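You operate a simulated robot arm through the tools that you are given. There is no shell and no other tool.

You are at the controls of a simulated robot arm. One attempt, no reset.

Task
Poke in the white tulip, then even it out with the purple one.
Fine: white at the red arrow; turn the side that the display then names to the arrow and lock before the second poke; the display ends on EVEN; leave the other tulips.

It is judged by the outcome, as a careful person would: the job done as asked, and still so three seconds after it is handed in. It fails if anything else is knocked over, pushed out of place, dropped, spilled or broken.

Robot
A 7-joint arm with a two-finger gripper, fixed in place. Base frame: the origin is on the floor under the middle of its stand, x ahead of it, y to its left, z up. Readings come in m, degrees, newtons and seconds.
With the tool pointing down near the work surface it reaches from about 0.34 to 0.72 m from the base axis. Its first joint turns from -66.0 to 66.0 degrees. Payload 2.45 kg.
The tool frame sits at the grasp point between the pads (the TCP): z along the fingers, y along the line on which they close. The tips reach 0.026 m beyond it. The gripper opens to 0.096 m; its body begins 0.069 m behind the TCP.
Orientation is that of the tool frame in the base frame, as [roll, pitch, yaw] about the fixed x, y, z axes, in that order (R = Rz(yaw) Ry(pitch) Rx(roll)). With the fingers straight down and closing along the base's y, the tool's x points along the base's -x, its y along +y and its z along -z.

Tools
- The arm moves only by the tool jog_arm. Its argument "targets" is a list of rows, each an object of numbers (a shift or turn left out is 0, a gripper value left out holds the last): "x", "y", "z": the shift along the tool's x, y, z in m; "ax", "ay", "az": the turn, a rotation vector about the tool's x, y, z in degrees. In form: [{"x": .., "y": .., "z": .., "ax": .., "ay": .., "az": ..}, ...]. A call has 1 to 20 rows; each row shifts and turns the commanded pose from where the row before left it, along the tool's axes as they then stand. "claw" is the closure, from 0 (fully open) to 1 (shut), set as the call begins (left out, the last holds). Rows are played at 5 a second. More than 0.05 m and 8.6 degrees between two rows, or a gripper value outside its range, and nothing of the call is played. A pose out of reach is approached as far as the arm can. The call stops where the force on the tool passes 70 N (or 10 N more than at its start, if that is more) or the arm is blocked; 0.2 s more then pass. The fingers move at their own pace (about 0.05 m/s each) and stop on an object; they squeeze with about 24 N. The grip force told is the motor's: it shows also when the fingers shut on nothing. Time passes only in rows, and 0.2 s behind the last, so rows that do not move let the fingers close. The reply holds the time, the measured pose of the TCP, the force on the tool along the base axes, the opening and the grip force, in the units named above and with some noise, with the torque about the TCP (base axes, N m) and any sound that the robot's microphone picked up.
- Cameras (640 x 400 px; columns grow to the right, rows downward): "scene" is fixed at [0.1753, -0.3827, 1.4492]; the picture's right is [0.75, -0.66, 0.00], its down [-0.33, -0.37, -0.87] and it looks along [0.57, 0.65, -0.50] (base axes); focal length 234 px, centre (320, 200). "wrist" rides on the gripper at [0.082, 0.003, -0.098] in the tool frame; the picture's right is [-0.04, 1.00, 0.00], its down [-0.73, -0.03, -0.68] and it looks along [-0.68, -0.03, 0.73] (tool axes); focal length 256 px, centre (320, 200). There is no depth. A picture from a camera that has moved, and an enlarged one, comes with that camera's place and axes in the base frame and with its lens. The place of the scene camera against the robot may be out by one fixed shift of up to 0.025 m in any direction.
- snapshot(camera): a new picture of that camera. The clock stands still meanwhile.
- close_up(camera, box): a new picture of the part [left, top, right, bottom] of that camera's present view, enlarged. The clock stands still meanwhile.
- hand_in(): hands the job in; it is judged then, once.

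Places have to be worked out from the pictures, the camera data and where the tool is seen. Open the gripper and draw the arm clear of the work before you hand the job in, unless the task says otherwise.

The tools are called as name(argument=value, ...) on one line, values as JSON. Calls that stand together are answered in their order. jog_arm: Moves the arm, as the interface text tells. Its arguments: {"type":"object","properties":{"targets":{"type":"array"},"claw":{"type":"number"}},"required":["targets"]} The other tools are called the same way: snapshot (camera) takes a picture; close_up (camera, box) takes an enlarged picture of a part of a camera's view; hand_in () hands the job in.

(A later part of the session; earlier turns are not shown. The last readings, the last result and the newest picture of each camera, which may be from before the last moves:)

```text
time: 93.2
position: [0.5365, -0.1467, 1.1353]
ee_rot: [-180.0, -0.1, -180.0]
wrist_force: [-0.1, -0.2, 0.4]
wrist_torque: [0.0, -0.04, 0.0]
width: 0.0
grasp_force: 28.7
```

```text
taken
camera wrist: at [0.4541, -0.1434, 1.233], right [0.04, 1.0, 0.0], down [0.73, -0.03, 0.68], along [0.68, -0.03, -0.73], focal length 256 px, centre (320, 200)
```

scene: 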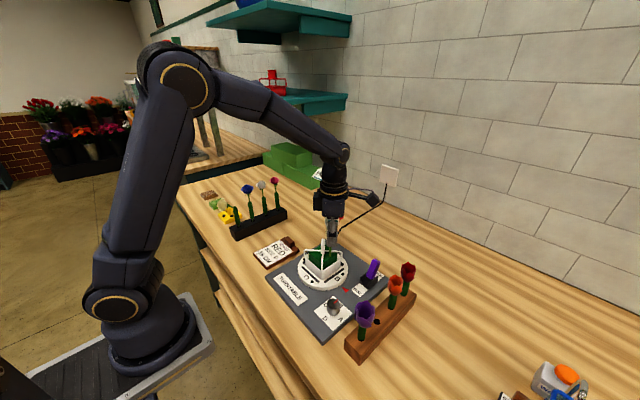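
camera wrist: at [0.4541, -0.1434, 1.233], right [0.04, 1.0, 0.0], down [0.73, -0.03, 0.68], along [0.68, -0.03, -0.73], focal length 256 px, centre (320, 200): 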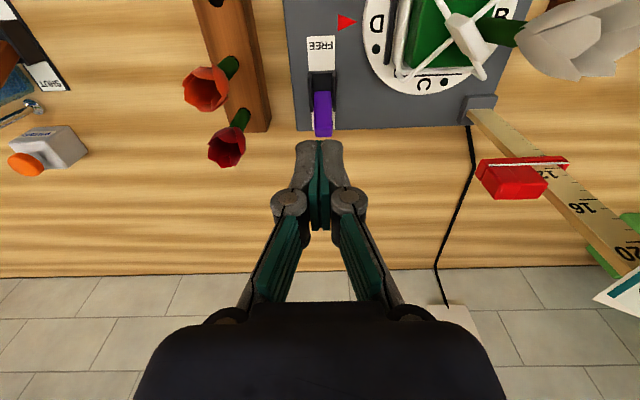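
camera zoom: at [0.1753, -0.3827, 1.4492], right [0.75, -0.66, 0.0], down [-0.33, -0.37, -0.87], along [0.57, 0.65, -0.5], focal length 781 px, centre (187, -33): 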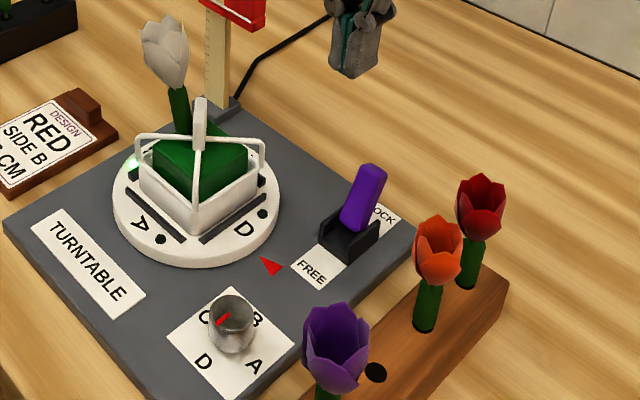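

The lever is back over LOCK, the plate hasn't moved, and D faces the arrow. Now the purple tulip: I'll open the fingers and go above it to measure.

jog_arm(targets=[{"z": -0.015}, {"x": 0.04}, {"x": 0.04}, {"x": 0.0375}, {"y": -0.04}, {"y": -0.04}, {"y": -0.014}, {}, {}], claw=0)

close_up(camera="wrist", box=[230, 20, 410, 180])

snapshot(camera="wrist")

close_up(camera="scene", box=[310, 240, 430, 360])

```text
time: 95.2
position: [0.4192, -0.2399, 1.1505]
ee_rot: [180.0, -0.1, -180.0]
wrist_force: [0.8, 0.0, 0.2]
wrist_torque: [-0.02, -0.01, 0.04]
width: 0.0959
grasp_force: 0.0
```

```text
2.50 times, centred on (320, 100) of wrist
camera zoom: at [0.3367, -0.2373, 1.2482], right [0.04, 1.0, 0.0], down [0.73, -0.03, 0.68], along [0.68, -0.03, -0.73], focal length 640 px, centre (320, 450)
```

zoom: 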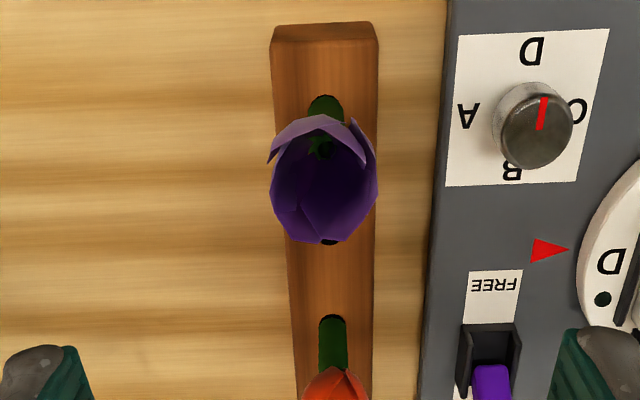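

```text
taken
camera wrist: at [0.3367, -0.2373, 1.2482], right [0.04, 1.0, 0.0], down [0.73, -0.03, 0.68], along [0.68, -0.03, -0.73], focal length 256 px, centre (320, 200)
```

wrist: 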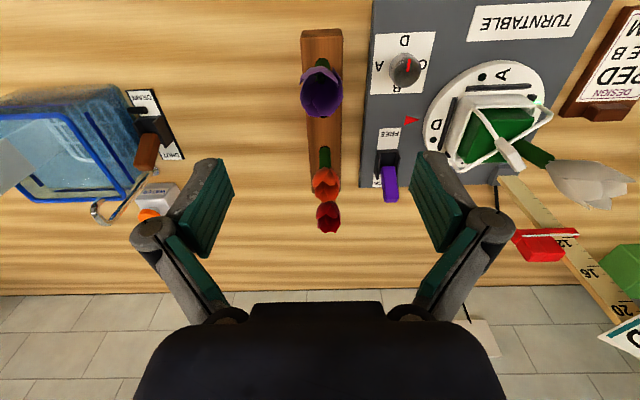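

```text
3.33 times, centred on (370, 300) of scene
camera zoom: at [0.1753, -0.3827, 1.4492], right [0.75, -0.66, 0.0], down [-0.33, -0.37, -0.87], along [0.57, 0.65, -0.5], focal length 781 px, centre (153, -133)
```

zoom: 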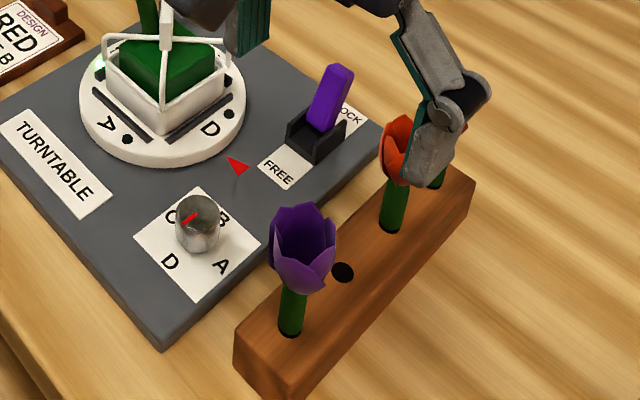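

Purple's axis is at ≈(0.416, -0.240). I'll descend with open fingers to TCP z≈1.022 so the pads take the middle/upper head.

jog_arm(targets=[{"x": 0.0025, "z": 0.03}, {"z": 0.03}, {"z": 0.03}, {"z": 0.025}, {"z": 0.0135}, {}])

jog_arm(targets=[{}, {}, {}, {}, {}, {}, {}], claw=1)

snapshot(camera="wrist")

close_up(camera="scene", box=[310, 230, 430, 350])

```text
time: 96.6
position: [0.4169, -0.2414, 1.0233]
ee_rot: [179.9, 0.0, -180.0]
wrist_force: [0.3, -0.2, 0.4]
wrist_torque: [0.0, 0.0, 0.0]
width: 0.0958
grasp_force: 0.1
```

```text
time: 98.2
position: [0.4161, -0.2402, 1.0222]
ee_rot: [180.0, 0.1, 180.0]
wrist_force: [0.1, -0.2, 2.6]
wrist_torque: [-0.01, -0.03, -0.02]
width: 0.0395
grasp_force: 23.5
```

```text
taken
camera wrist: at [0.3348, -0.2371, 1.1199], right [0.04, 1.0, 0.0], down [0.73, -0.03, 0.68], along [0.68, -0.03, -0.73], focal length 256 px, centre (320, 200)
```

wrist: 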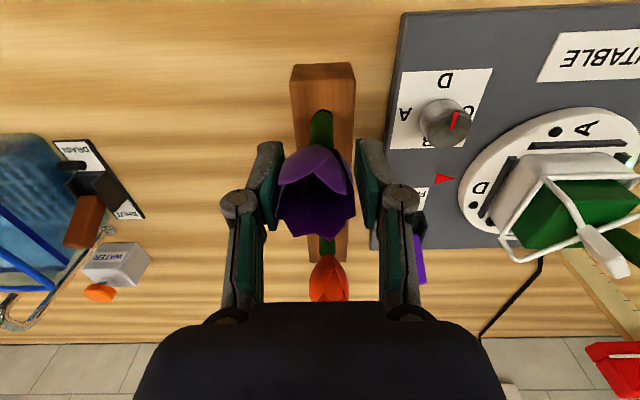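

```text
3.33 times, centred on (370, 290) of scene
camera zoom: at [0.1752, -0.3827, 1.4492], right [0.75, -0.66, 0.0], down [-0.33, -0.37, -0.87], along [0.57, 0.65, -0.5], focal length 781 px, centre (153, -100)
```

zoom: 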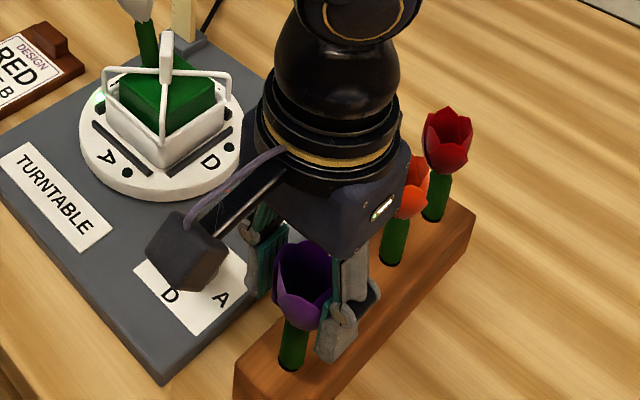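

Purple is gripped (39.5 mm). Lifting straight up.

jog_arm(targets=[{"z": -0.01}, {"z": -0.015}, {"z": -0.02}, {"z": -0.03}, {"z": -0.035}, {"z": -0.035}, {"z": -0.02}, {}])

close_up(camera="wrist", box=[260, 40, 380, 200])

close_up(camera="scene", box=[320, 190, 430, 350])

```text
time: 100.0
position: [0.4143, -0.2399, 1.187]
ee_rot: [180.0, 0.0, -179.9]
wrist_force: [0.4, 0.2, -0.4]
wrist_torque: [0.04, 0.0, 0.04]
width: 0.0394
grasp_force: 24.2
```

```text
2.50 times, centred on (320, 120) of wrist
camera zoom: at [0.3329, -0.2374, 1.284], right [0.04, 1.0, 0.0], down [0.73, -0.03, 0.68], along [0.68, -0.03, -0.73], focal length 640 px, centre (320, 400)
```

zoom: 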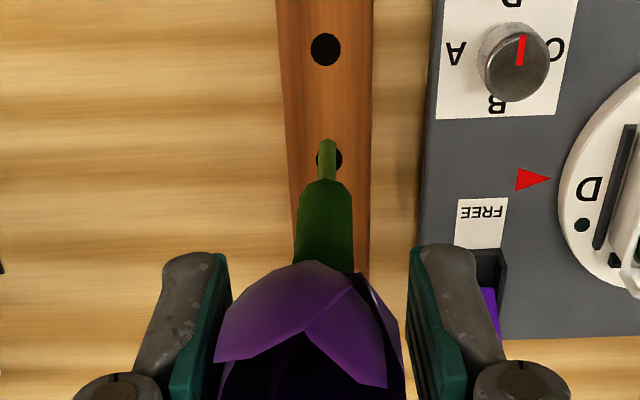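

```text
2.50 times, centred on (375, 270) of scene
camera zoom: at [0.1753, -0.3827, 1.4492], right [0.75, -0.66, 0.0], down [-0.33, -0.37, -0.87], along [0.57, 0.65, -0.5], focal length 586 px, centre (182, 25)
```

zoom: 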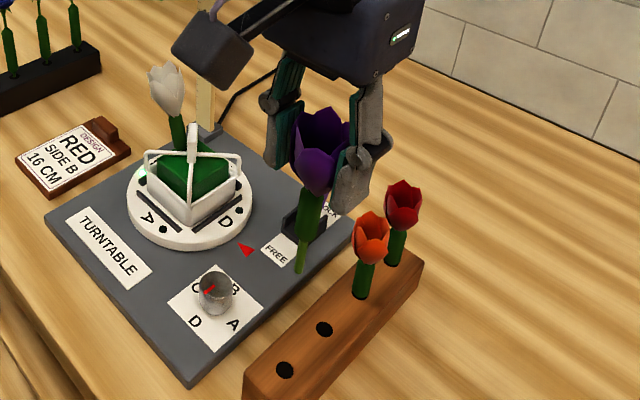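

Purple is held straight, tip ~115 mm below the TCP. Before moving over, let me check the state of the white tulip and the basket after the turn.

close_up(camera="scene", box=[300, 200, 360, 290])

close_up(camera="scene", box=[290, 150, 370, 210])

```text
4.44 times, centred on (330, 245) of scene
camera zoom: at [0.1753, -0.3827, 1.4492], right [0.75, -0.66, 0.0], down [-0.33, -0.37, -0.87], along [0.57, 0.65, -0.5], focal length 1041 px, centre (276, 0)
```

zoom: 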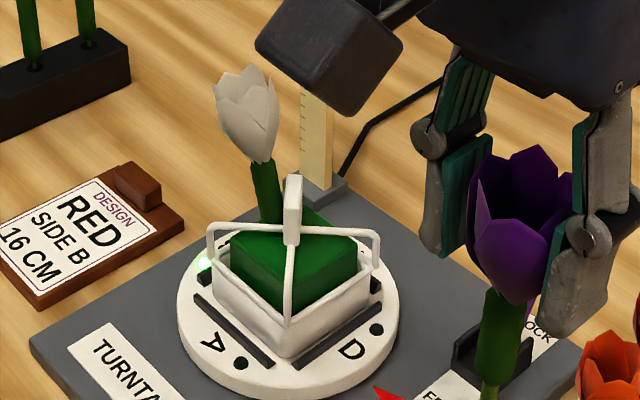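

```text
6.67 times, centred on (330, 180) of scene
camera zoom: at [0.1753, -0.3827, 1.4492], right [0.75, -0.66, 0.0], down [-0.33, -0.37, -0.87], along [0.57, 0.65, -0.5], focal length 1561 px, centre (253, 333)
```

zoom: 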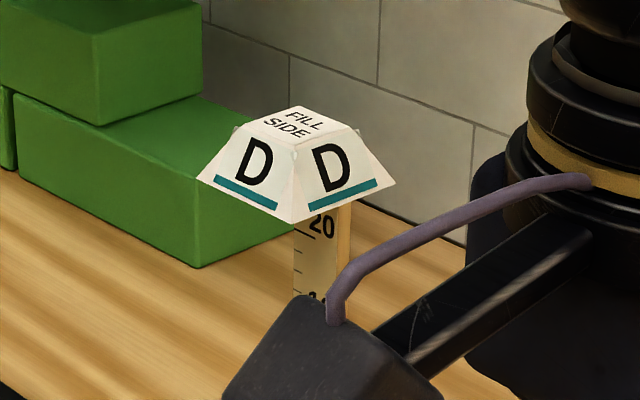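

White leans only slightly within its hole, lamp B is lit and the display reads D. I'll rotate the tool to yaw -45 with an 8° outward tilt, as worked before.

jog_arm(targets=[{"az": -7.5}, {"az": -7.5}, {"az": -7.5}, {"az": -7.5}, {"az": -7.5}, {"az": -7.5}, {"az": -7.5}, {"az": -7.5}, {"az": -7.5}, {"az": -7.5}, {"az": -7.5}, {"az": -7.5}, {"az": -7.5}, {"az": -7.5}, {"az": -7.5}, {"az": -7.5}, {"az": -7.5}, {"az": -7.5}, {"ay": -8}, {}])

jog_arm(targets=[{"x": -0.01234, "y": -0.04014, "z": 0.00174}, {"x": -0.01234, "y": -0.04014, "z": 0.00174}, {"x": -0.01234, "y": -0.04014, "z": 0.00174}, {"x": -0.01234, "y": -0.04014, "z": 0.00174}, {"x": -0.01234, "y": -0.04014, "z": 0.00174}, {}, {}])

close_up(camera="wrist", box=[230, 0, 390, 160])

close_up(camera="scene", box=[305, 205, 365, 275])

```text
time: 104.2
position: [0.4158, -0.2391, 1.1878]
ee_rot: [-180.0, 8.1, -44.9]
wrist_force: [-0.3, 0.3, -0.7]
wrist_torque: [0.01, 0.02, 0.0]
width: 0.0393
grasp_force: 24.0
```

```text
time: 105.8
position: [0.5148, -0.0543, 1.1867]
ee_rot: [180.0, 8.0, -45.0]
wrist_force: [0.4, -0.9, -0.1]
wrist_torque: [0.03, 0.0, 0.01]
width: 0.0392
grasp_force: 23.8
```

```text
2.50 times, centred on (310, 80) of wrist
camera zoom: at [0.5785, -0.1232, 1.2711], right [-0.73, -0.68, 0.01], down [-0.43, 0.47, 0.77], along [-0.53, 0.57, -0.63], focal length 640 px, centre (345, 500)
```

zoom: 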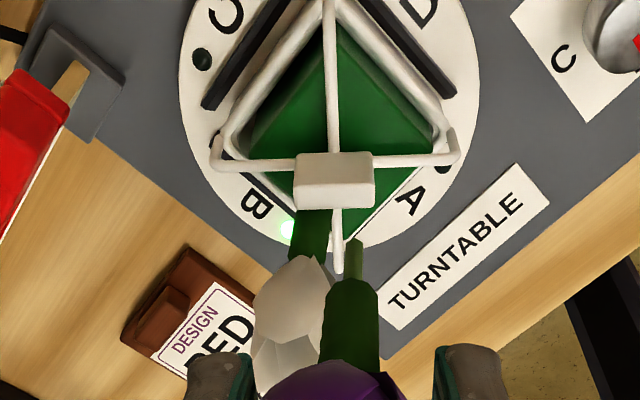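

```text
5.71 times, centred on (335, 240) of scene
camera zoom: at [0.1753, -0.3827, 1.4492], right [0.75, -0.66, 0.0], down [-0.33, -0.37, -0.87], along [0.57, 0.65, -0.5], focal length 1338 px, centre (234, -29)
```

zoom: 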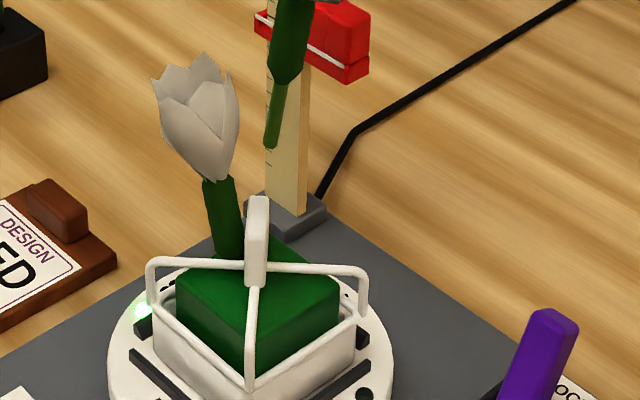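

I'll lower to where the tip is just above the handle's top (tip z≈1.04) and measure the tip against the foam's D side.

jog_arm(targets=[{"z": 0.0163, "x": 0.0023}, {"z": 0.0163, "x": 0.0023}, {}])

close_up(camera="wrist", box=[255, 0, 375, 120])

close_up(camera="scene", box=[310, 230, 350, 270])

```text
time: 106.6
position: [0.515, -0.0535, 1.1531]
ee_rot: [180.0, 8.1, -45.0]
wrist_force: [0.4, -0.4, -0.2]
wrist_torque: [-0.01, 0.01, 0.03]
width: 0.0391
grasp_force: 24.1
```

```text
3.33 times, centred on (315, 60) of wrist
camera zoom: at [0.5787, -0.1235, 1.2379], right [-0.73, -0.68, 0.01], down [-0.43, 0.47, 0.77], along [-0.53, 0.57, -0.63], focal length 853 px, centre (337, 667)
```

zoom: 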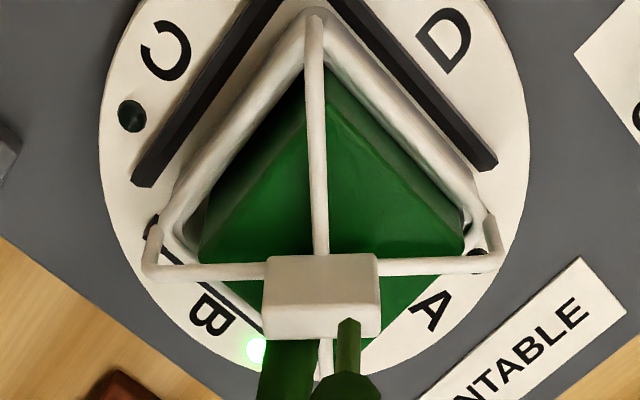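

```text
10.00 times, centred on (330, 250) of scene
camera zoom: at [0.1753, -0.3827, 1.4492], right [0.75, -0.66, 0.0], down [-0.33, -0.37, -0.87], along [0.57, 0.65, -0.5], focal length 2342 px, centre (220, -300)
```

zoom: 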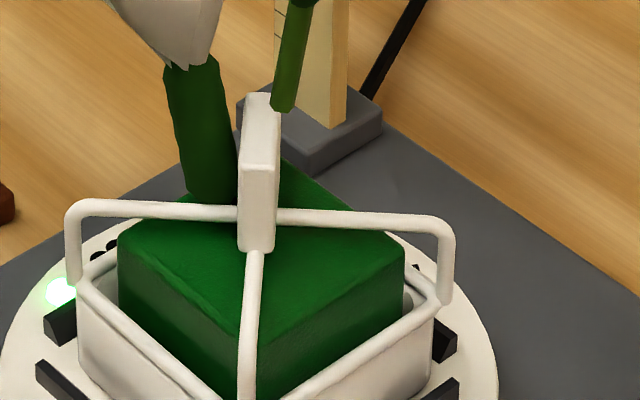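

The basket sits ~6 mm nearer the arrow now, so the hole target moves with it. I'll shift the tip outward a bit for safety past the grip plate, lower to ~2 cm above the foam and re-measure.

jog_arm(targets=[{"x": 0.0085, "y": 0.0042, "z": -0.0012}, {"z": 0.0129, "x": 0.0018}, {"z": 0.0129, "x": 0.0018}, {"z": 0.0129, "x": 0.0018}, {}])

close_up(camera="wrist", box=[255, 20, 375, 140])

close_up(camera="scene", box=[310, 230, 350, 270])

```text
time: 107.8
position: [0.5173, -0.0627, 1.114]
ee_rot: [180.0, 8.1, -45.0]
wrist_force: [0.1, 0.7, 0.1]
wrist_torque: [0.01, -0.02, 0.01]
width: 0.039
grasp_force: 23.9
```

```text
3.33 times, centred on (315, 80) of wrist
camera zoom: at [0.581, -0.1313, 1.1991], right [-0.73, -0.68, 0.01], down [-0.43, 0.47, 0.77], along [-0.53, 0.57, -0.63], focal length 853 px, centre (337, 600)
```

zoom: 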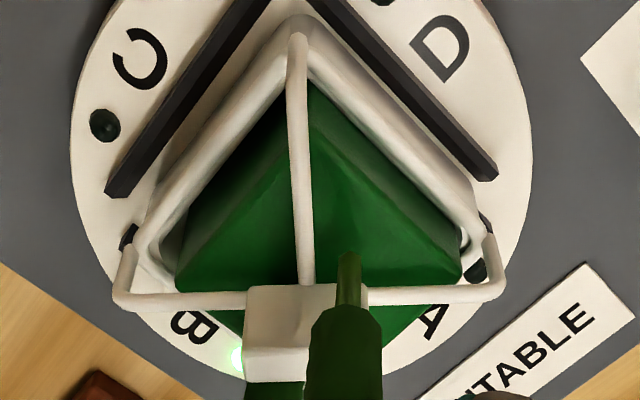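

```text
10.00 times, centred on (330, 250) of scene
camera zoom: at [0.1753, -0.3827, 1.4492], right [0.75, -0.66, 0.0], down [-0.33, -0.37, -0.87], along [0.57, 0.65, -0.5], focal length 2342 px, centre (220, -300)
```

zoom: 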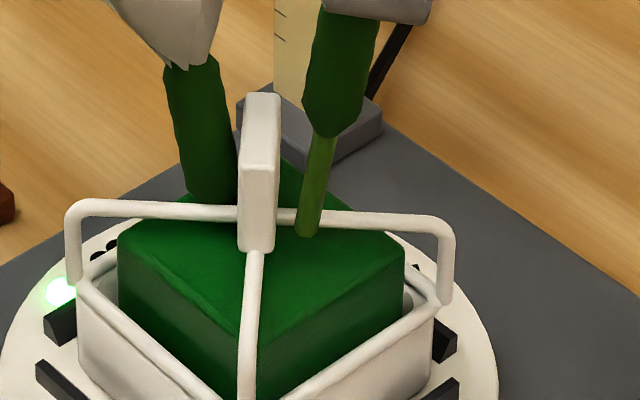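

Tip now ~17 mm above the foam; relative to the hole position it needs ~2 mm toward -u, then straight along the stem. I'll make that shift and approach contact slowly.

jog_arm(targets=[{"y": 0.0022}, {"z": 0.005}, {"z": 0.004}, {"z": 0.003}, {}])

close_up(camera="scene", box=[310, 230, 350, 270])

close_up(camera="wrist", box=[255, 30, 375, 150])

```text
time: 109.0
position: [0.513, -0.0642, 1.1043]
ee_rot: [179.9, 8.0, -45.0]
wrist_force: [0.1, -0.3, 0.0]
wrist_torque: [0.02, -0.01, 0.0]
width: 0.0393
grasp_force: 24.1
```

```text
10.00 times, centred on (330, 250) of scene
camera zoom: at [0.1753, -0.3827, 1.4492], right [0.75, -0.66, 0.0], down [-0.33, -0.37, -0.87], along [0.57, 0.65, -0.5], focal length 2342 px, centre (220, -300)
```

zoom: 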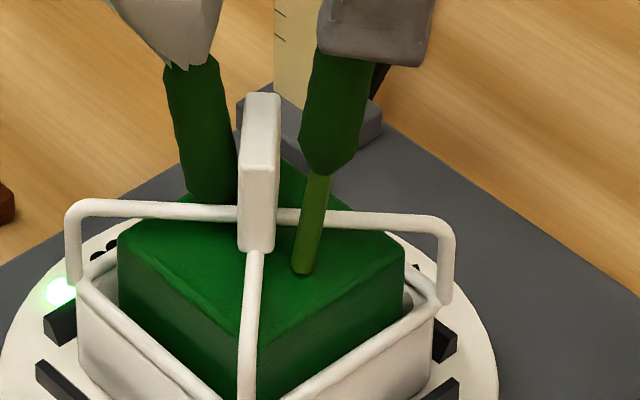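

```text
3.33 times, centred on (315, 90) of wrist
camera zoom: at [0.5785, -0.1327, 1.1888], right [-0.73, -0.68, 0.01], down [-0.43, 0.47, 0.77], along [-0.53, 0.57, -0.63], focal length 853 px, centre (337, 567)
```

zoom: 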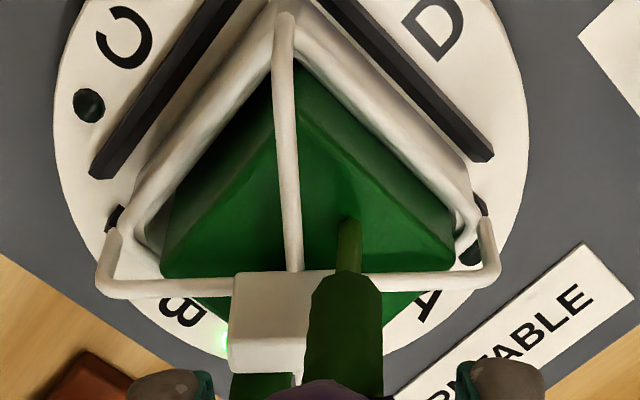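

The tip is now practically at the foam surface at the hole position. Pushing in along the stem in 2 mm steps.

jog_arm(targets=[{"z": 0.002}, {"z": 0.002}, {"z": 0.002}, {}])

close_up(camera="scene", box=[310, 230, 350, 270])

close_up(camera="wrist", box=[255, 30, 375, 150])

```text
time: 110.0
position: [0.5135, -0.0628, 1.0971]
ee_rot: [180.0, 8.0, -45.0]
wrist_force: [-0.7, -0.3, 1.7]
wrist_torque: [0.02, 0.07, 0.01]
width: 0.0396
grasp_force: 24.4
```

```text
10.00 times, centred on (330, 250) of scene
camera zoom: at [0.1753, -0.3827, 1.4492], right [0.75, -0.66, 0.0], down [-0.33, -0.37, -0.87], along [0.57, 0.65, -0.5], focal length 2342 px, centre (220, -300)
```

zoom: 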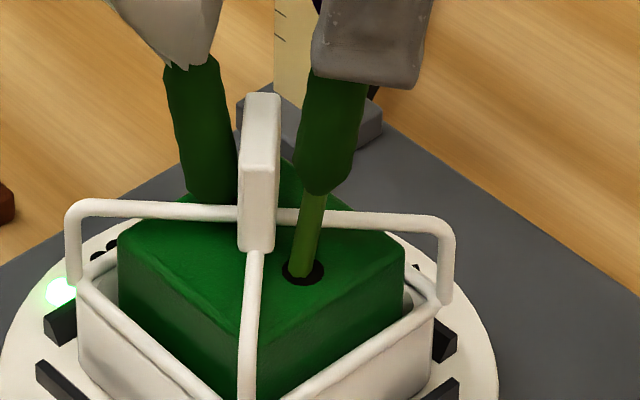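

```text
3.33 times, centred on (315, 90) of wrist
camera zoom: at [0.5776, -0.1316, 1.1818], right [-0.73, -0.68, 0.01], down [-0.43, 0.47, 0.77], along [-0.53, 0.57, -0.63], focal length 853 px, centre (337, 567)
```

zoom: 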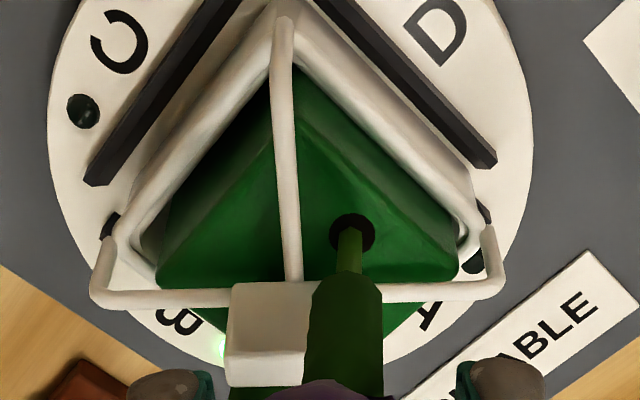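

The hole opened with the pick centred in it. Continue in steps.

jog_arm(targets=[{"z": 0.003}, {"z": 0.003}, {"z": 0.003}, {}])

close_up(camera="scene", box=[310, 230, 350, 270])

close_up(camera="wrist", box=[250, 40, 390, 240])

```text
time: 111.0
position: [0.5129, -0.0613, 1.0886]
ee_rot: [-179.9, 8.0, -45.0]
wrist_force: [-0.5, 0.2, 1.4]
wrist_torque: [-0.04, 0.04, 0.0]
width: 0.0395
grasp_force: 23.5
```

```text
10.00 times, centred on (330, 250) of scene
camera zoom: at [0.1753, -0.3827, 1.4492], right [0.75, -0.66, 0.0], down [-0.33, -0.37, -0.87], along [0.57, 0.65, -0.5], focal length 2342 px, centre (220, -300)
```

zoom: 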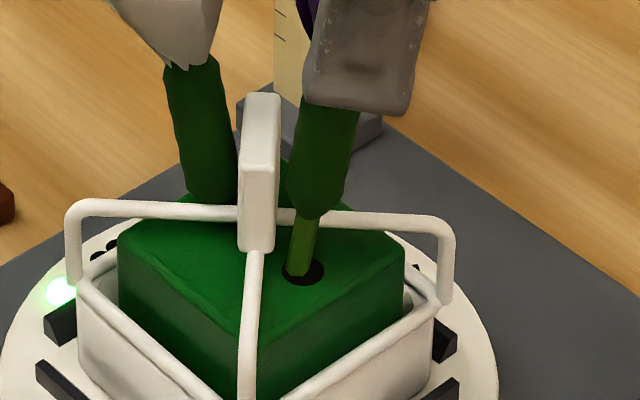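

```text
2.00 times, centred on (320, 140) of wrist
camera zoom: at [0.5764, -0.1302, 1.1732], right [-0.73, -0.68, 0.01], down [-0.43, 0.47, 0.77], along [-0.53, 0.57, -0.63], focal length 512 px, centre (320, 320)
```

zoom: 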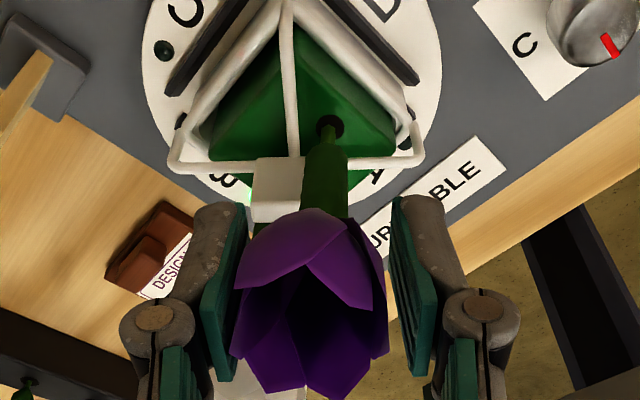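

Going in smoothly (~15 mm deep, 1.4 N). Continue.

jog_arm(targets=[{"z": 0.003}, {"z": 0.003}, {"z": 0.003}, {}])

close_up(camera="scene", box=[310, 230, 350, 270])

close_up(camera="scene", box=[280, 150, 400, 290])

```text
time: 112.0
position: [0.5104, -0.0603, 1.079]
ee_rot: [-180.0, 8.0, -45.1]
wrist_force: [0.9, -0.5, 1.0]
wrist_torque: [0.07, -0.1, 0.03]
width: 0.0393
grasp_force: 24.4
```

```text
10.00 times, centred on (330, 250) of scene
camera zoom: at [0.1753, -0.3827, 1.4492], right [0.75, -0.66, 0.0], down [-0.33, -0.37, -0.87], along [0.57, 0.65, -0.5], focal length 2342 px, centre (220, -300)
```

zoom: 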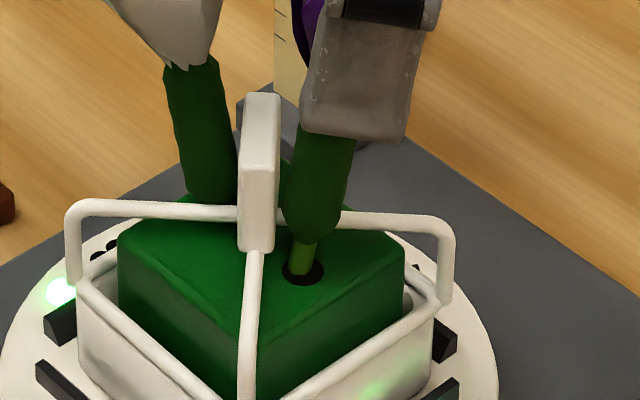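

```text
2.86 times, centred on (340, 220) of scene
camera zoom: at [0.1753, -0.3827, 1.4492], right [0.75, -0.66, 0.0], down [-0.33, -0.37, -0.87], along [0.57, 0.65, -0.5], focal length 669 px, centre (263, 143)
```

zoom: 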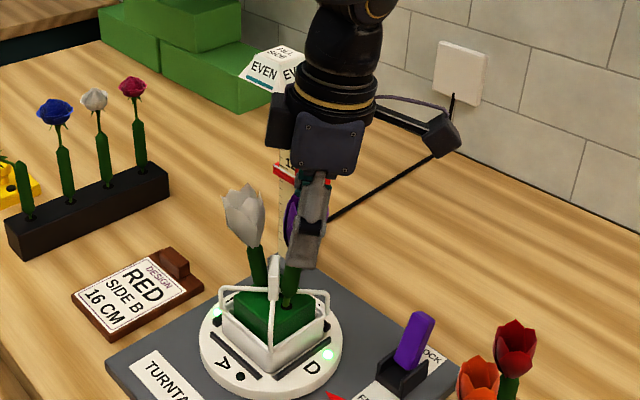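

The display now reads EVEN and lamps B and D are both lit. I'll seat the purple the rest of the way, gently, as with the white.

jog_arm(targets=[{"z": 0.003}, {"z": 0.003}, {}])

close_up(camera="scene", box=[310, 230, 350, 270])

close_up(camera="wrist", box=[220, 40, 420, 260])

```text
time: 112.8
position: [0.5108, -0.0598, 1.0741]
ee_rot: [180.0, 8.0, -45.0]
wrist_force: [1.3, -0.2, 2.1]
wrist_torque: [0.02, -0.16, -0.02]
width: 0.0391
grasp_force: 24.4
```

```text
10.00 times, centred on (330, 250) of scene
camera zoom: at [0.1753, -0.3827, 1.4492], right [0.75, -0.66, 0.0], down [-0.33, -0.37, -0.87], along [0.57, 0.65, -0.5], focal length 2342 px, centre (220, -300)
```

zoom: 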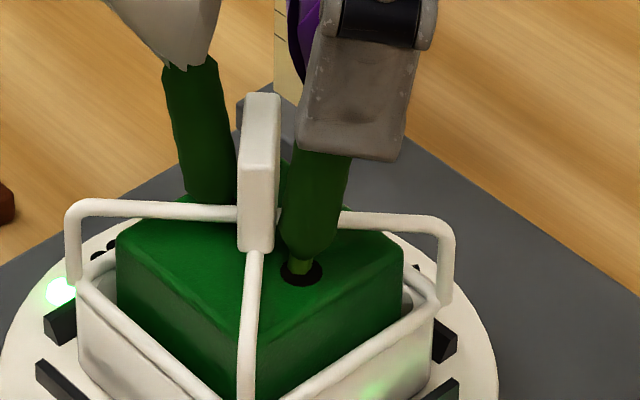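

```text
1.82 times, centred on (320, 150) of wrist
camera zoom: at [0.5753, -0.129, 1.1587], right [-0.73, -0.68, 0.01], down [-0.43, 0.47, 0.77], along [-0.53, 0.57, -0.63], focal length 465 px, centre (320, 291)
```

zoom: 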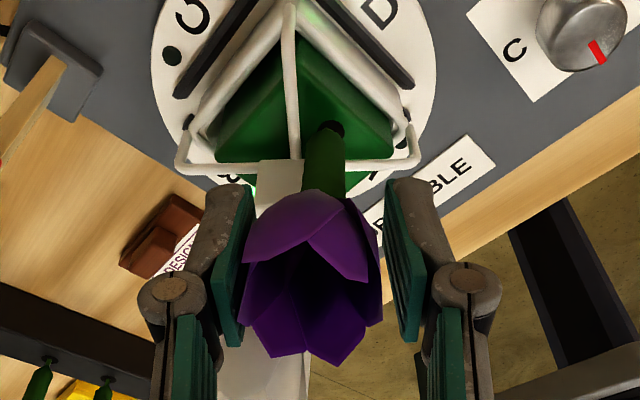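

Nearly seated (2 N). A last 4 mm, then release.

jog_arm(targets=[{"z": 0.002}, {"z": 0.002}, {}])

close_up(camera="scene", box=[310, 230, 350, 270])

```text
time: 113.6
position: [0.5098, -0.0597, 1.0702]
ee_rot: [-179.9, 7.9, -45.0]
wrist_force: [0.9, 0.4, 7.6]
wrist_torque: [0.03, -0.1, 0.01]
width: 0.0394
grasp_force: 23.6
```

```text
10.00 times, centred on (330, 250) of scene
camera zoom: at [0.1752, -0.3827, 1.4492], right [0.75, -0.66, 0.0], down [-0.33, -0.37, -0.87], along [0.57, 0.65, -0.5], focal length 2342 px, centre (220, -300)
```

zoom: 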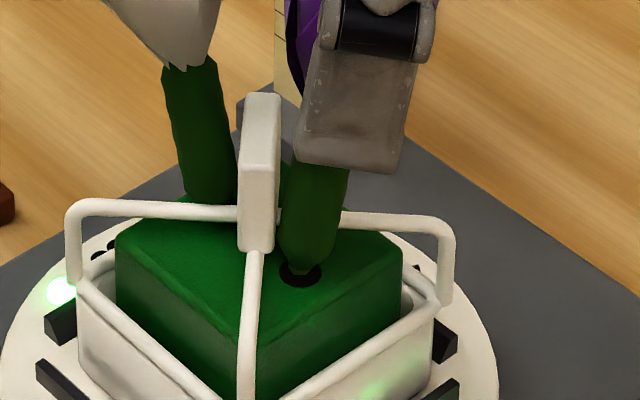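

Force rose to 7.6 N with only ~4 mm left. I'll press 2–3 mm more to make sure it's fully home, then let go.

jog_arm(targets=[{"z": 0.0015}, {"z": 0.0015}, {}])

close_up(camera="scene", box=[310, 230, 350, 270])

close_up(camera="scene", box=[290, 150, 370, 290])

```text
time: 114.4
position: [0.5088, -0.0595, 1.0675]
ee_rot: [-180.0, 7.9, -45.0]
wrist_force: [2.5, -1.5, 17.8]
wrist_torque: [-0.02, -0.14, 0.0]
width: 0.0392
grasp_force: 24.4
```

```text
10.00 times, centred on (330, 250) of scene
camera zoom: at [0.175, -0.3827, 1.4493], right [0.75, -0.66, 0.0], down [-0.33, -0.37, -0.87], along [0.57, 0.65, -0.5], focal length 2342 px, centre (220, -300)
```

zoom: 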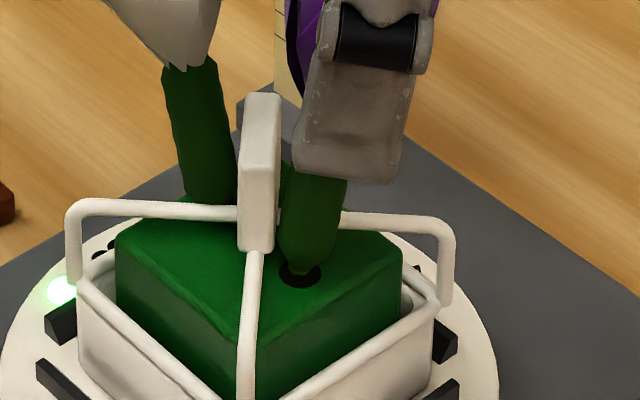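

```text
2.86 times, centred on (330, 220) of scene
camera zoom: at [0.175, -0.3827, 1.4493], right [0.75, -0.66, 0.0], down [-0.33, -0.37, -0.87], along [0.57, 0.65, -0.5], focal length 669 px, centre (291, 143)
```

zoom: 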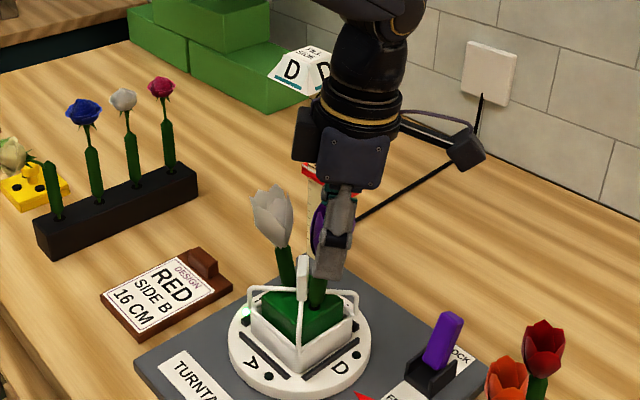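

The display flipped back to D while I'm pressing with 18 N, so I over-pressed. I'll ease off the pressure and look again.

jog_arm(targets=[{"z": -0.0015}, {"z": -0.0015}, {"z": -0.001}, {}])

close_up(camera="scene", box=[290, 150, 370, 290])

close_up(camera="wrist", box=[220, 20, 420, 240])

```text
time: 115.4
position: [0.5101, -0.0596, 1.0706]
ee_rot: [180.0, 8.1, -45.0]
wrist_force: [-0.5, 0.3, -1.3]
wrist_torque: [0.01, -0.01, 0.01]
width: 0.0392
grasp_force: 24.3
```

```text
2.86 times, centred on (330, 220) of scene
camera zoom: at [0.1753, -0.3827, 1.4492], right [0.75, -0.66, 0.0], down [-0.33, -0.37, -0.87], along [0.57, 0.65, -0.5], focal length 669 px, centre (291, 143)
```

zoom: 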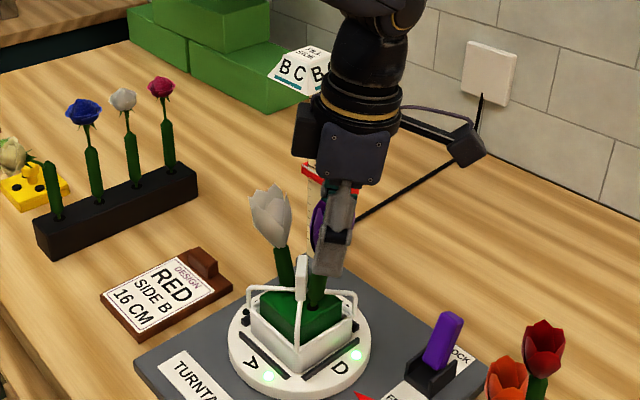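

```text
1.82 times, centred on (320, 130) of wrist
camera zoom: at [0.5748, -0.1283, 1.1552], right [-0.73, -0.68, 0.01], down [-0.43, 0.47, 0.78], along [-0.53, 0.57, -0.63], focal length 465 px, centre (320, 327)
```

zoom: 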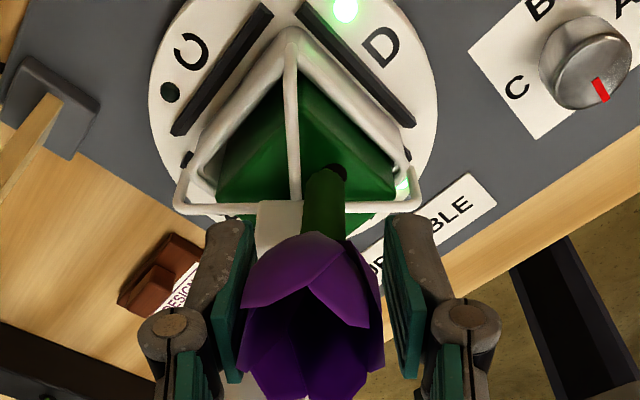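

The lamps/display react to load on the table, so my grip is biasing it. I'll release the purple and read the display without contact.

jog_arm(targets=[{}, {}, {}, {}, {}], claw=0.3)

close_up(camera="scene", box=[290, 150, 370, 290])

close_up(camera="wrist", box=[200, 20, 440, 260])

```text
time: 116.6
position: [0.5108, -0.0591, 1.0702]
ee_rot: [179.9, 8.1, -45.0]
wrist_force: [-0.7, 0.5, -0.5]
wrist_torque: [0.01, -0.01, 0.01]
width: 0.0673
grasp_force: 0.1
```

```text
2.86 times, centred on (330, 220) of scene
camera zoom: at [0.1753, -0.3827, 1.4492], right [0.75, -0.66, 0.0], down [-0.33, -0.37, -0.87], along [0.57, 0.65, -0.5], focal length 669 px, centre (291, 143)
```

zoom: 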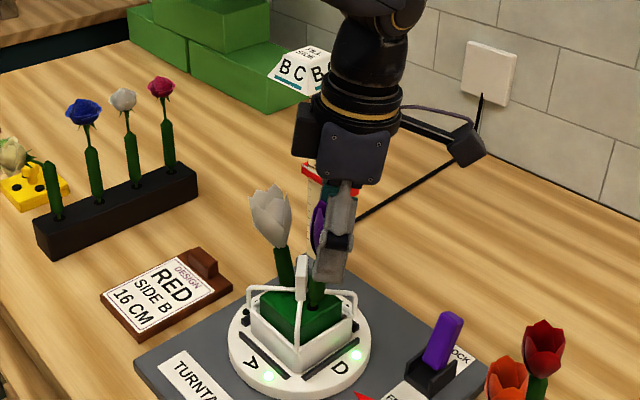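

```text
1.67 times, centred on (320, 140) of wrist
camera zoom: at [0.5749, -0.1283, 1.1554], right [-0.73, -0.68, 0.01], down [-0.43, 0.47, 0.77], along [-0.53, 0.57, -0.63], focal length 427 px, centre (320, 300)
```

zoom: 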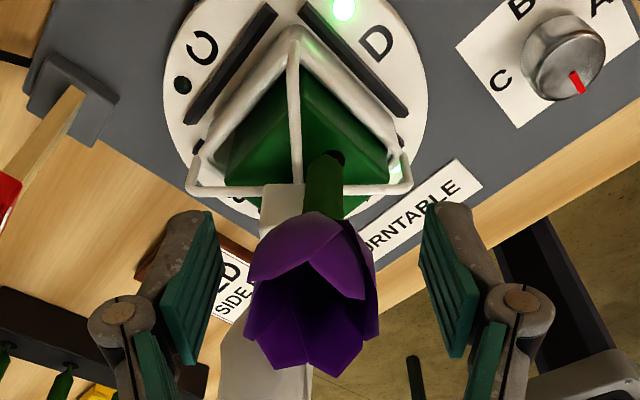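

After release the display reads "B C" with lamps A and D lit, as if the white now counts for side A. I suspect the basket has shifted; let me measure it.

close_up(camera="scene", box=[310, 230, 350, 270])

close_up(camera="scene", box=[295, 220, 355, 290])

close_up(camera="wrist", box=[250, 10, 390, 130])

```text
10.00 times, centred on (330, 250) of scene
camera zoom: at [0.1753, -0.3827, 1.4492], right [0.75, -0.66, 0.0], down [-0.33, -0.37, -0.87], along [0.57, 0.65, -0.5], focal length 2342 px, centre (220, -300)
```

zoom: 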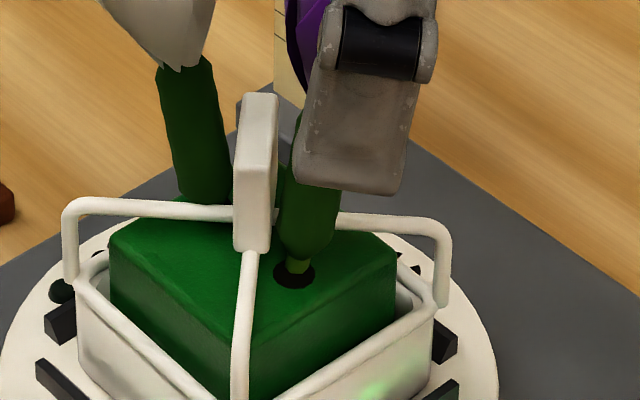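

```text
5.71 times, centred on (325, 255) of scene
camera zoom: at [0.1753, -0.3827, 1.4492], right [0.75, -0.66, 0.0], down [-0.33, -0.37, -0.87], along [0.57, 0.65, -0.5], focal length 1338 px, centre (291, -114)
```

zoom: 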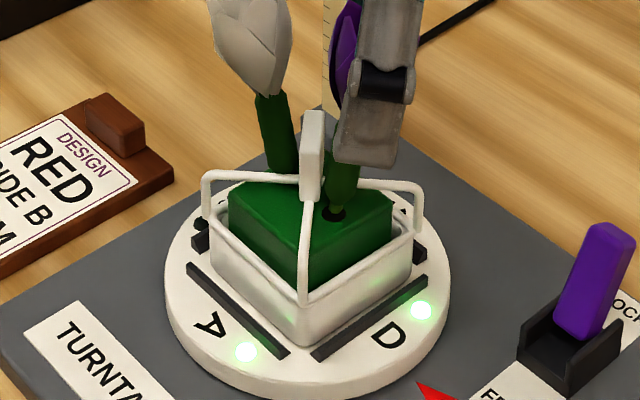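

```text
3.33 times, centred on (320, 70) of wrist
camera zoom: at [0.5749, -0.1283, 1.1554], right [-0.73, -0.68, 0.01], down [-0.43, 0.47, 0.77], along [-0.53, 0.57, -0.63], focal length 853 px, centre (320, 633)
```

zoom: 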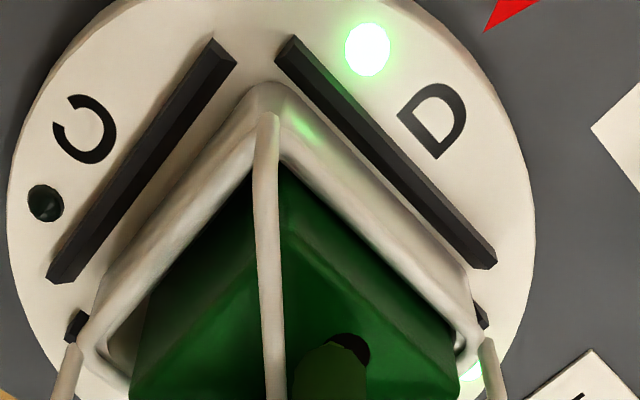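

The foam and basket look shifted and slightly yawed on the table. I'll withdraw the open gripper carefully along its axis and take clean views.

jog_arm(targets=[{"z": -0.01}, {"z": -0.02}, {"z": -0.03}, {"z": -0.03}, {"z": -0.03}, {}], claw=0.2)

close_up(camera="scene", box=[295, 200, 365, 290])

close_up(camera="scene", box=[290, 150, 370, 210])

close_up(camera="wrist", box=[230, 0, 390, 130])

```text
time: 118.0
position: [0.5244, -0.0717, 1.1887]
ee_rot: [-180.0, 8.0, -45.0]
wrist_force: [-0.3, 0.3, -0.1]
wrist_torque: [-0.02, 0.0, 0.01]
width: 0.0768
grasp_force: 0.1
```

```text
4.44 times, centred on (330, 245) of scene
camera zoom: at [0.1753, -0.3827, 1.4492], right [0.75, -0.66, 0.0], down [-0.33, -0.37, -0.87], along [0.57, 0.65, -0.5], focal length 1041 px, centre (276, 0)
```

zoom: 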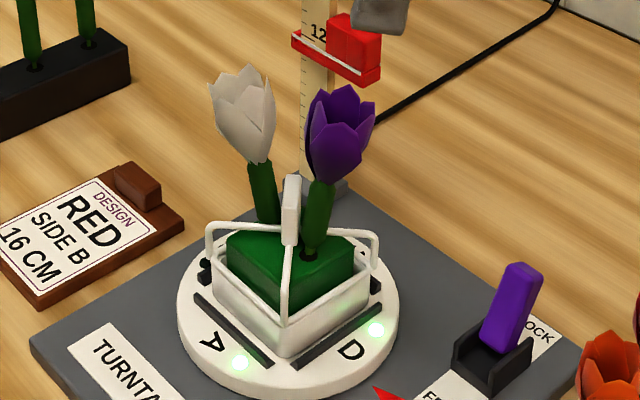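

```text
6.67 times, centred on (330, 180) of scene
camera zoom: at [0.1753, -0.3827, 1.4492], right [0.75, -0.66, 0.0], down [-0.33, -0.37, -0.87], along [0.57, 0.65, -0.5], focal length 1561 px, centre (253, 333)
```

zoom: 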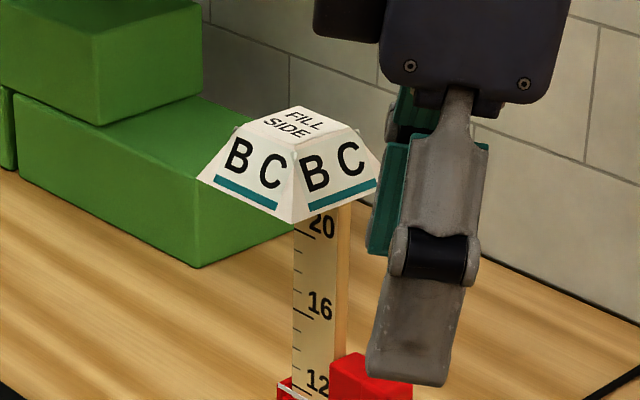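

```text
3.08 times, centred on (310, 65) of wrist
camera zoom: at [0.5884, -0.1409, 1.2734], right [-0.73, -0.68, 0.01], down [-0.43, 0.47, 0.77], along [-0.53, 0.57, -0.63], focal length 788 px, centre (351, 615)
```

zoom: 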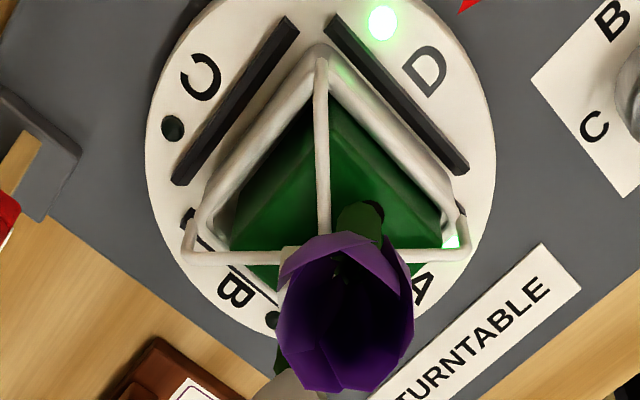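

Both tulips stand well, but lamps show A and D. I need accurate views of basket and foam on the table, so I'll level the tool, turn back to yaw 180 and look from the front.

jog_arm(targets=[{"z": -0.03}, {"ay": 8}, {"az": 7.5}, {"az": 7.5}, {"az": 7.5}, {"az": 7.5}, {"az": 7.5}, {"az": 7.5}, {"az": 7.5}, {"az": 7.5}, {"az": 7.5}, {"az": 7.5}, {"az": 7.5}, {"az": 7.5}, {"az": 7.5}, {"az": 7.5}, {"az": 7.5}, {"az": 7.5}, {"az": 7.5}, {"az": 7.5}], claw=0)

jog_arm(targets=[{"x": 0.04}, {"x": 0.04}, {"x": 0.04}, {"x": 0.04, "y": 0.02}, {"y": 0.02}, {"z": 0.03}, {}])

snapshot(camera="wrist")

close_up(camera="scene", box=[300, 215, 360, 285])

close_up(camera="scene", box=[310, 230, 350, 270])

```text
time: 122.2
position: [0.526, -0.0747, 1.2194]
ee_rot: [-179.9, 0.0, 180.0]
wrist_force: [0.2, 0.2, 0.0]
wrist_torque: [-0.02, -0.01, -0.05]
width: 0.0959
grasp_force: 0.0
```

```text
time: 123.8
position: [0.3671, -0.0355, 1.1895]
ee_rot: [180.0, 0.0, -180.0]
wrist_force: [-0.1, -0.7, 0.9]
wrist_torque: [0.01, 0.0, 0.03]
width: 0.0962
grasp_force: 0.0
```

```text
taken
camera wrist: at [0.2851, -0.0323, 1.2859], right [0.04, 1.0, 0.0], down [0.73, -0.03, 0.68], along [0.68, -0.03, -0.73], focal length 256 px, centre (320, 200)
```

wrist: 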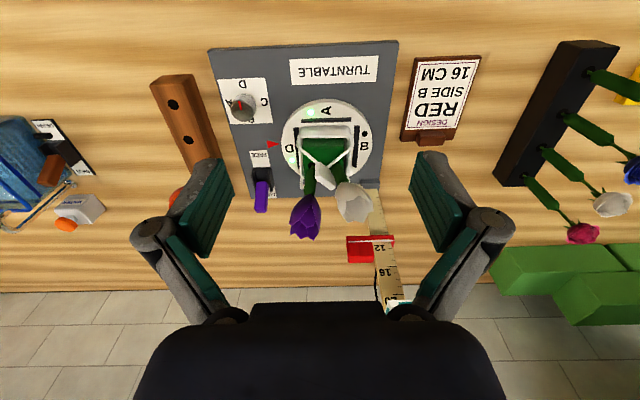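

```text
5.71 times, centred on (330, 250) of scene
camera zoom: at [0.1753, -0.3827, 1.4492], right [0.75, -0.66, 0.0], down [-0.33, -0.37, -0.87], along [0.57, 0.65, -0.5], focal length 1338 px, centre (263, -86)
```

zoom: 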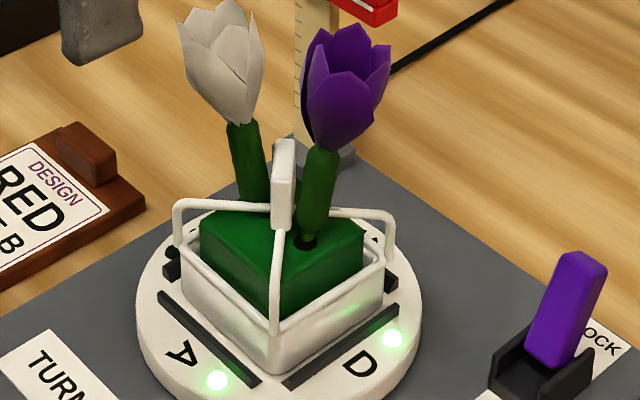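

```text
10.00 times, centred on (330, 250) of scene
camera zoom: at [0.1753, -0.3827, 1.4492], right [0.75, -0.66, 0.0], down [-0.33, -0.37, -0.87], along [0.57, 0.65, -0.5], focal length 2342 px, centre (220, -300)
```

zoom: 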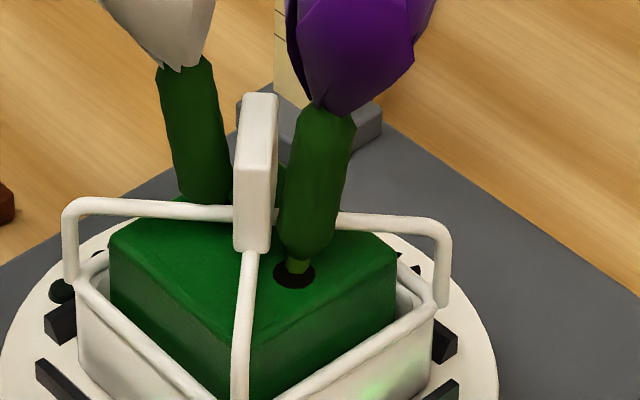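

Let me zoom in from this viewpoint on how the white stem sits in the foam.

close_up(camera="wrist", box=[270, 95, 390, 245])

close_up(camera="wrist", box=[290, 110, 360, 180])

close_up(camera="scene", box=[316, 232, 340, 256])

```text
2.67 times, centred on (330, 170) of wrist
camera zoom: at [0.2851, -0.0323, 1.2859], right [0.04, 1.0, 0.0], down [0.73, -0.03, 0.68], along [0.68, -0.03, -0.73], focal length 683 px, centre (293, 280)
```

zoom: 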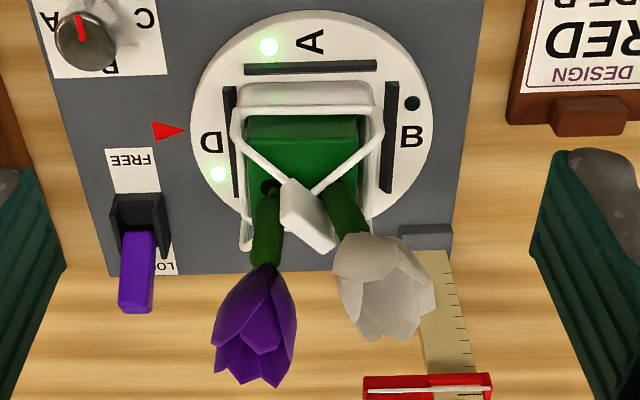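

```text
5.71 times, centred on (325, 145) of wrist
camera zoom: at [0.2851, -0.0323, 1.2859], right [0.04, 1.0, 0.0], down [0.73, -0.03, 0.68], along [0.68, -0.03, -0.73], focal length 1463 px, centre (291, 514)
```

zoom: 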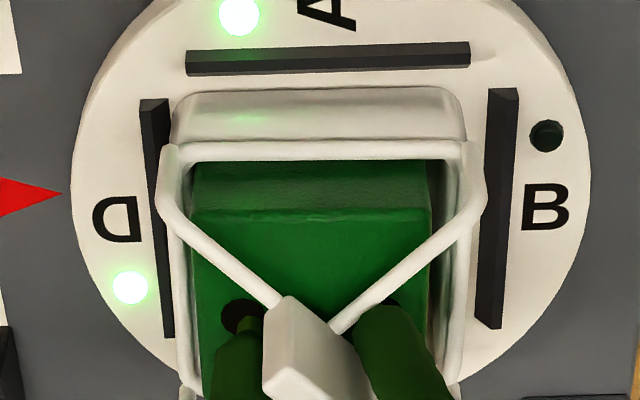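

```text
16.00 times, centred on (328, 244) of scene
camera zoom: at [0.1753, -0.3827, 1.4492], right [0.75, -0.66, 0.0], down [-0.33, -0.37, -0.87], along [0.57, 0.65, -0.5], focal length 3747 px, centre (192, -504)
```

zoom: 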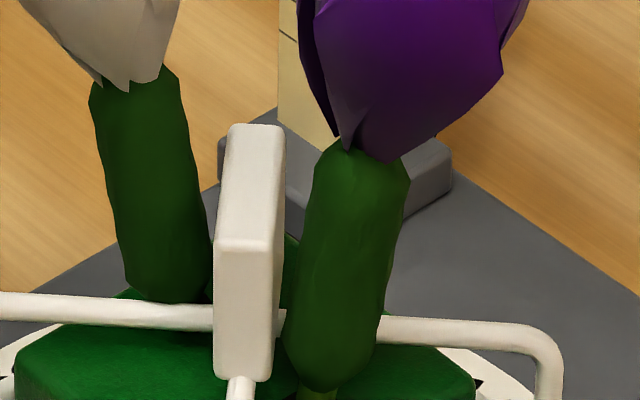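

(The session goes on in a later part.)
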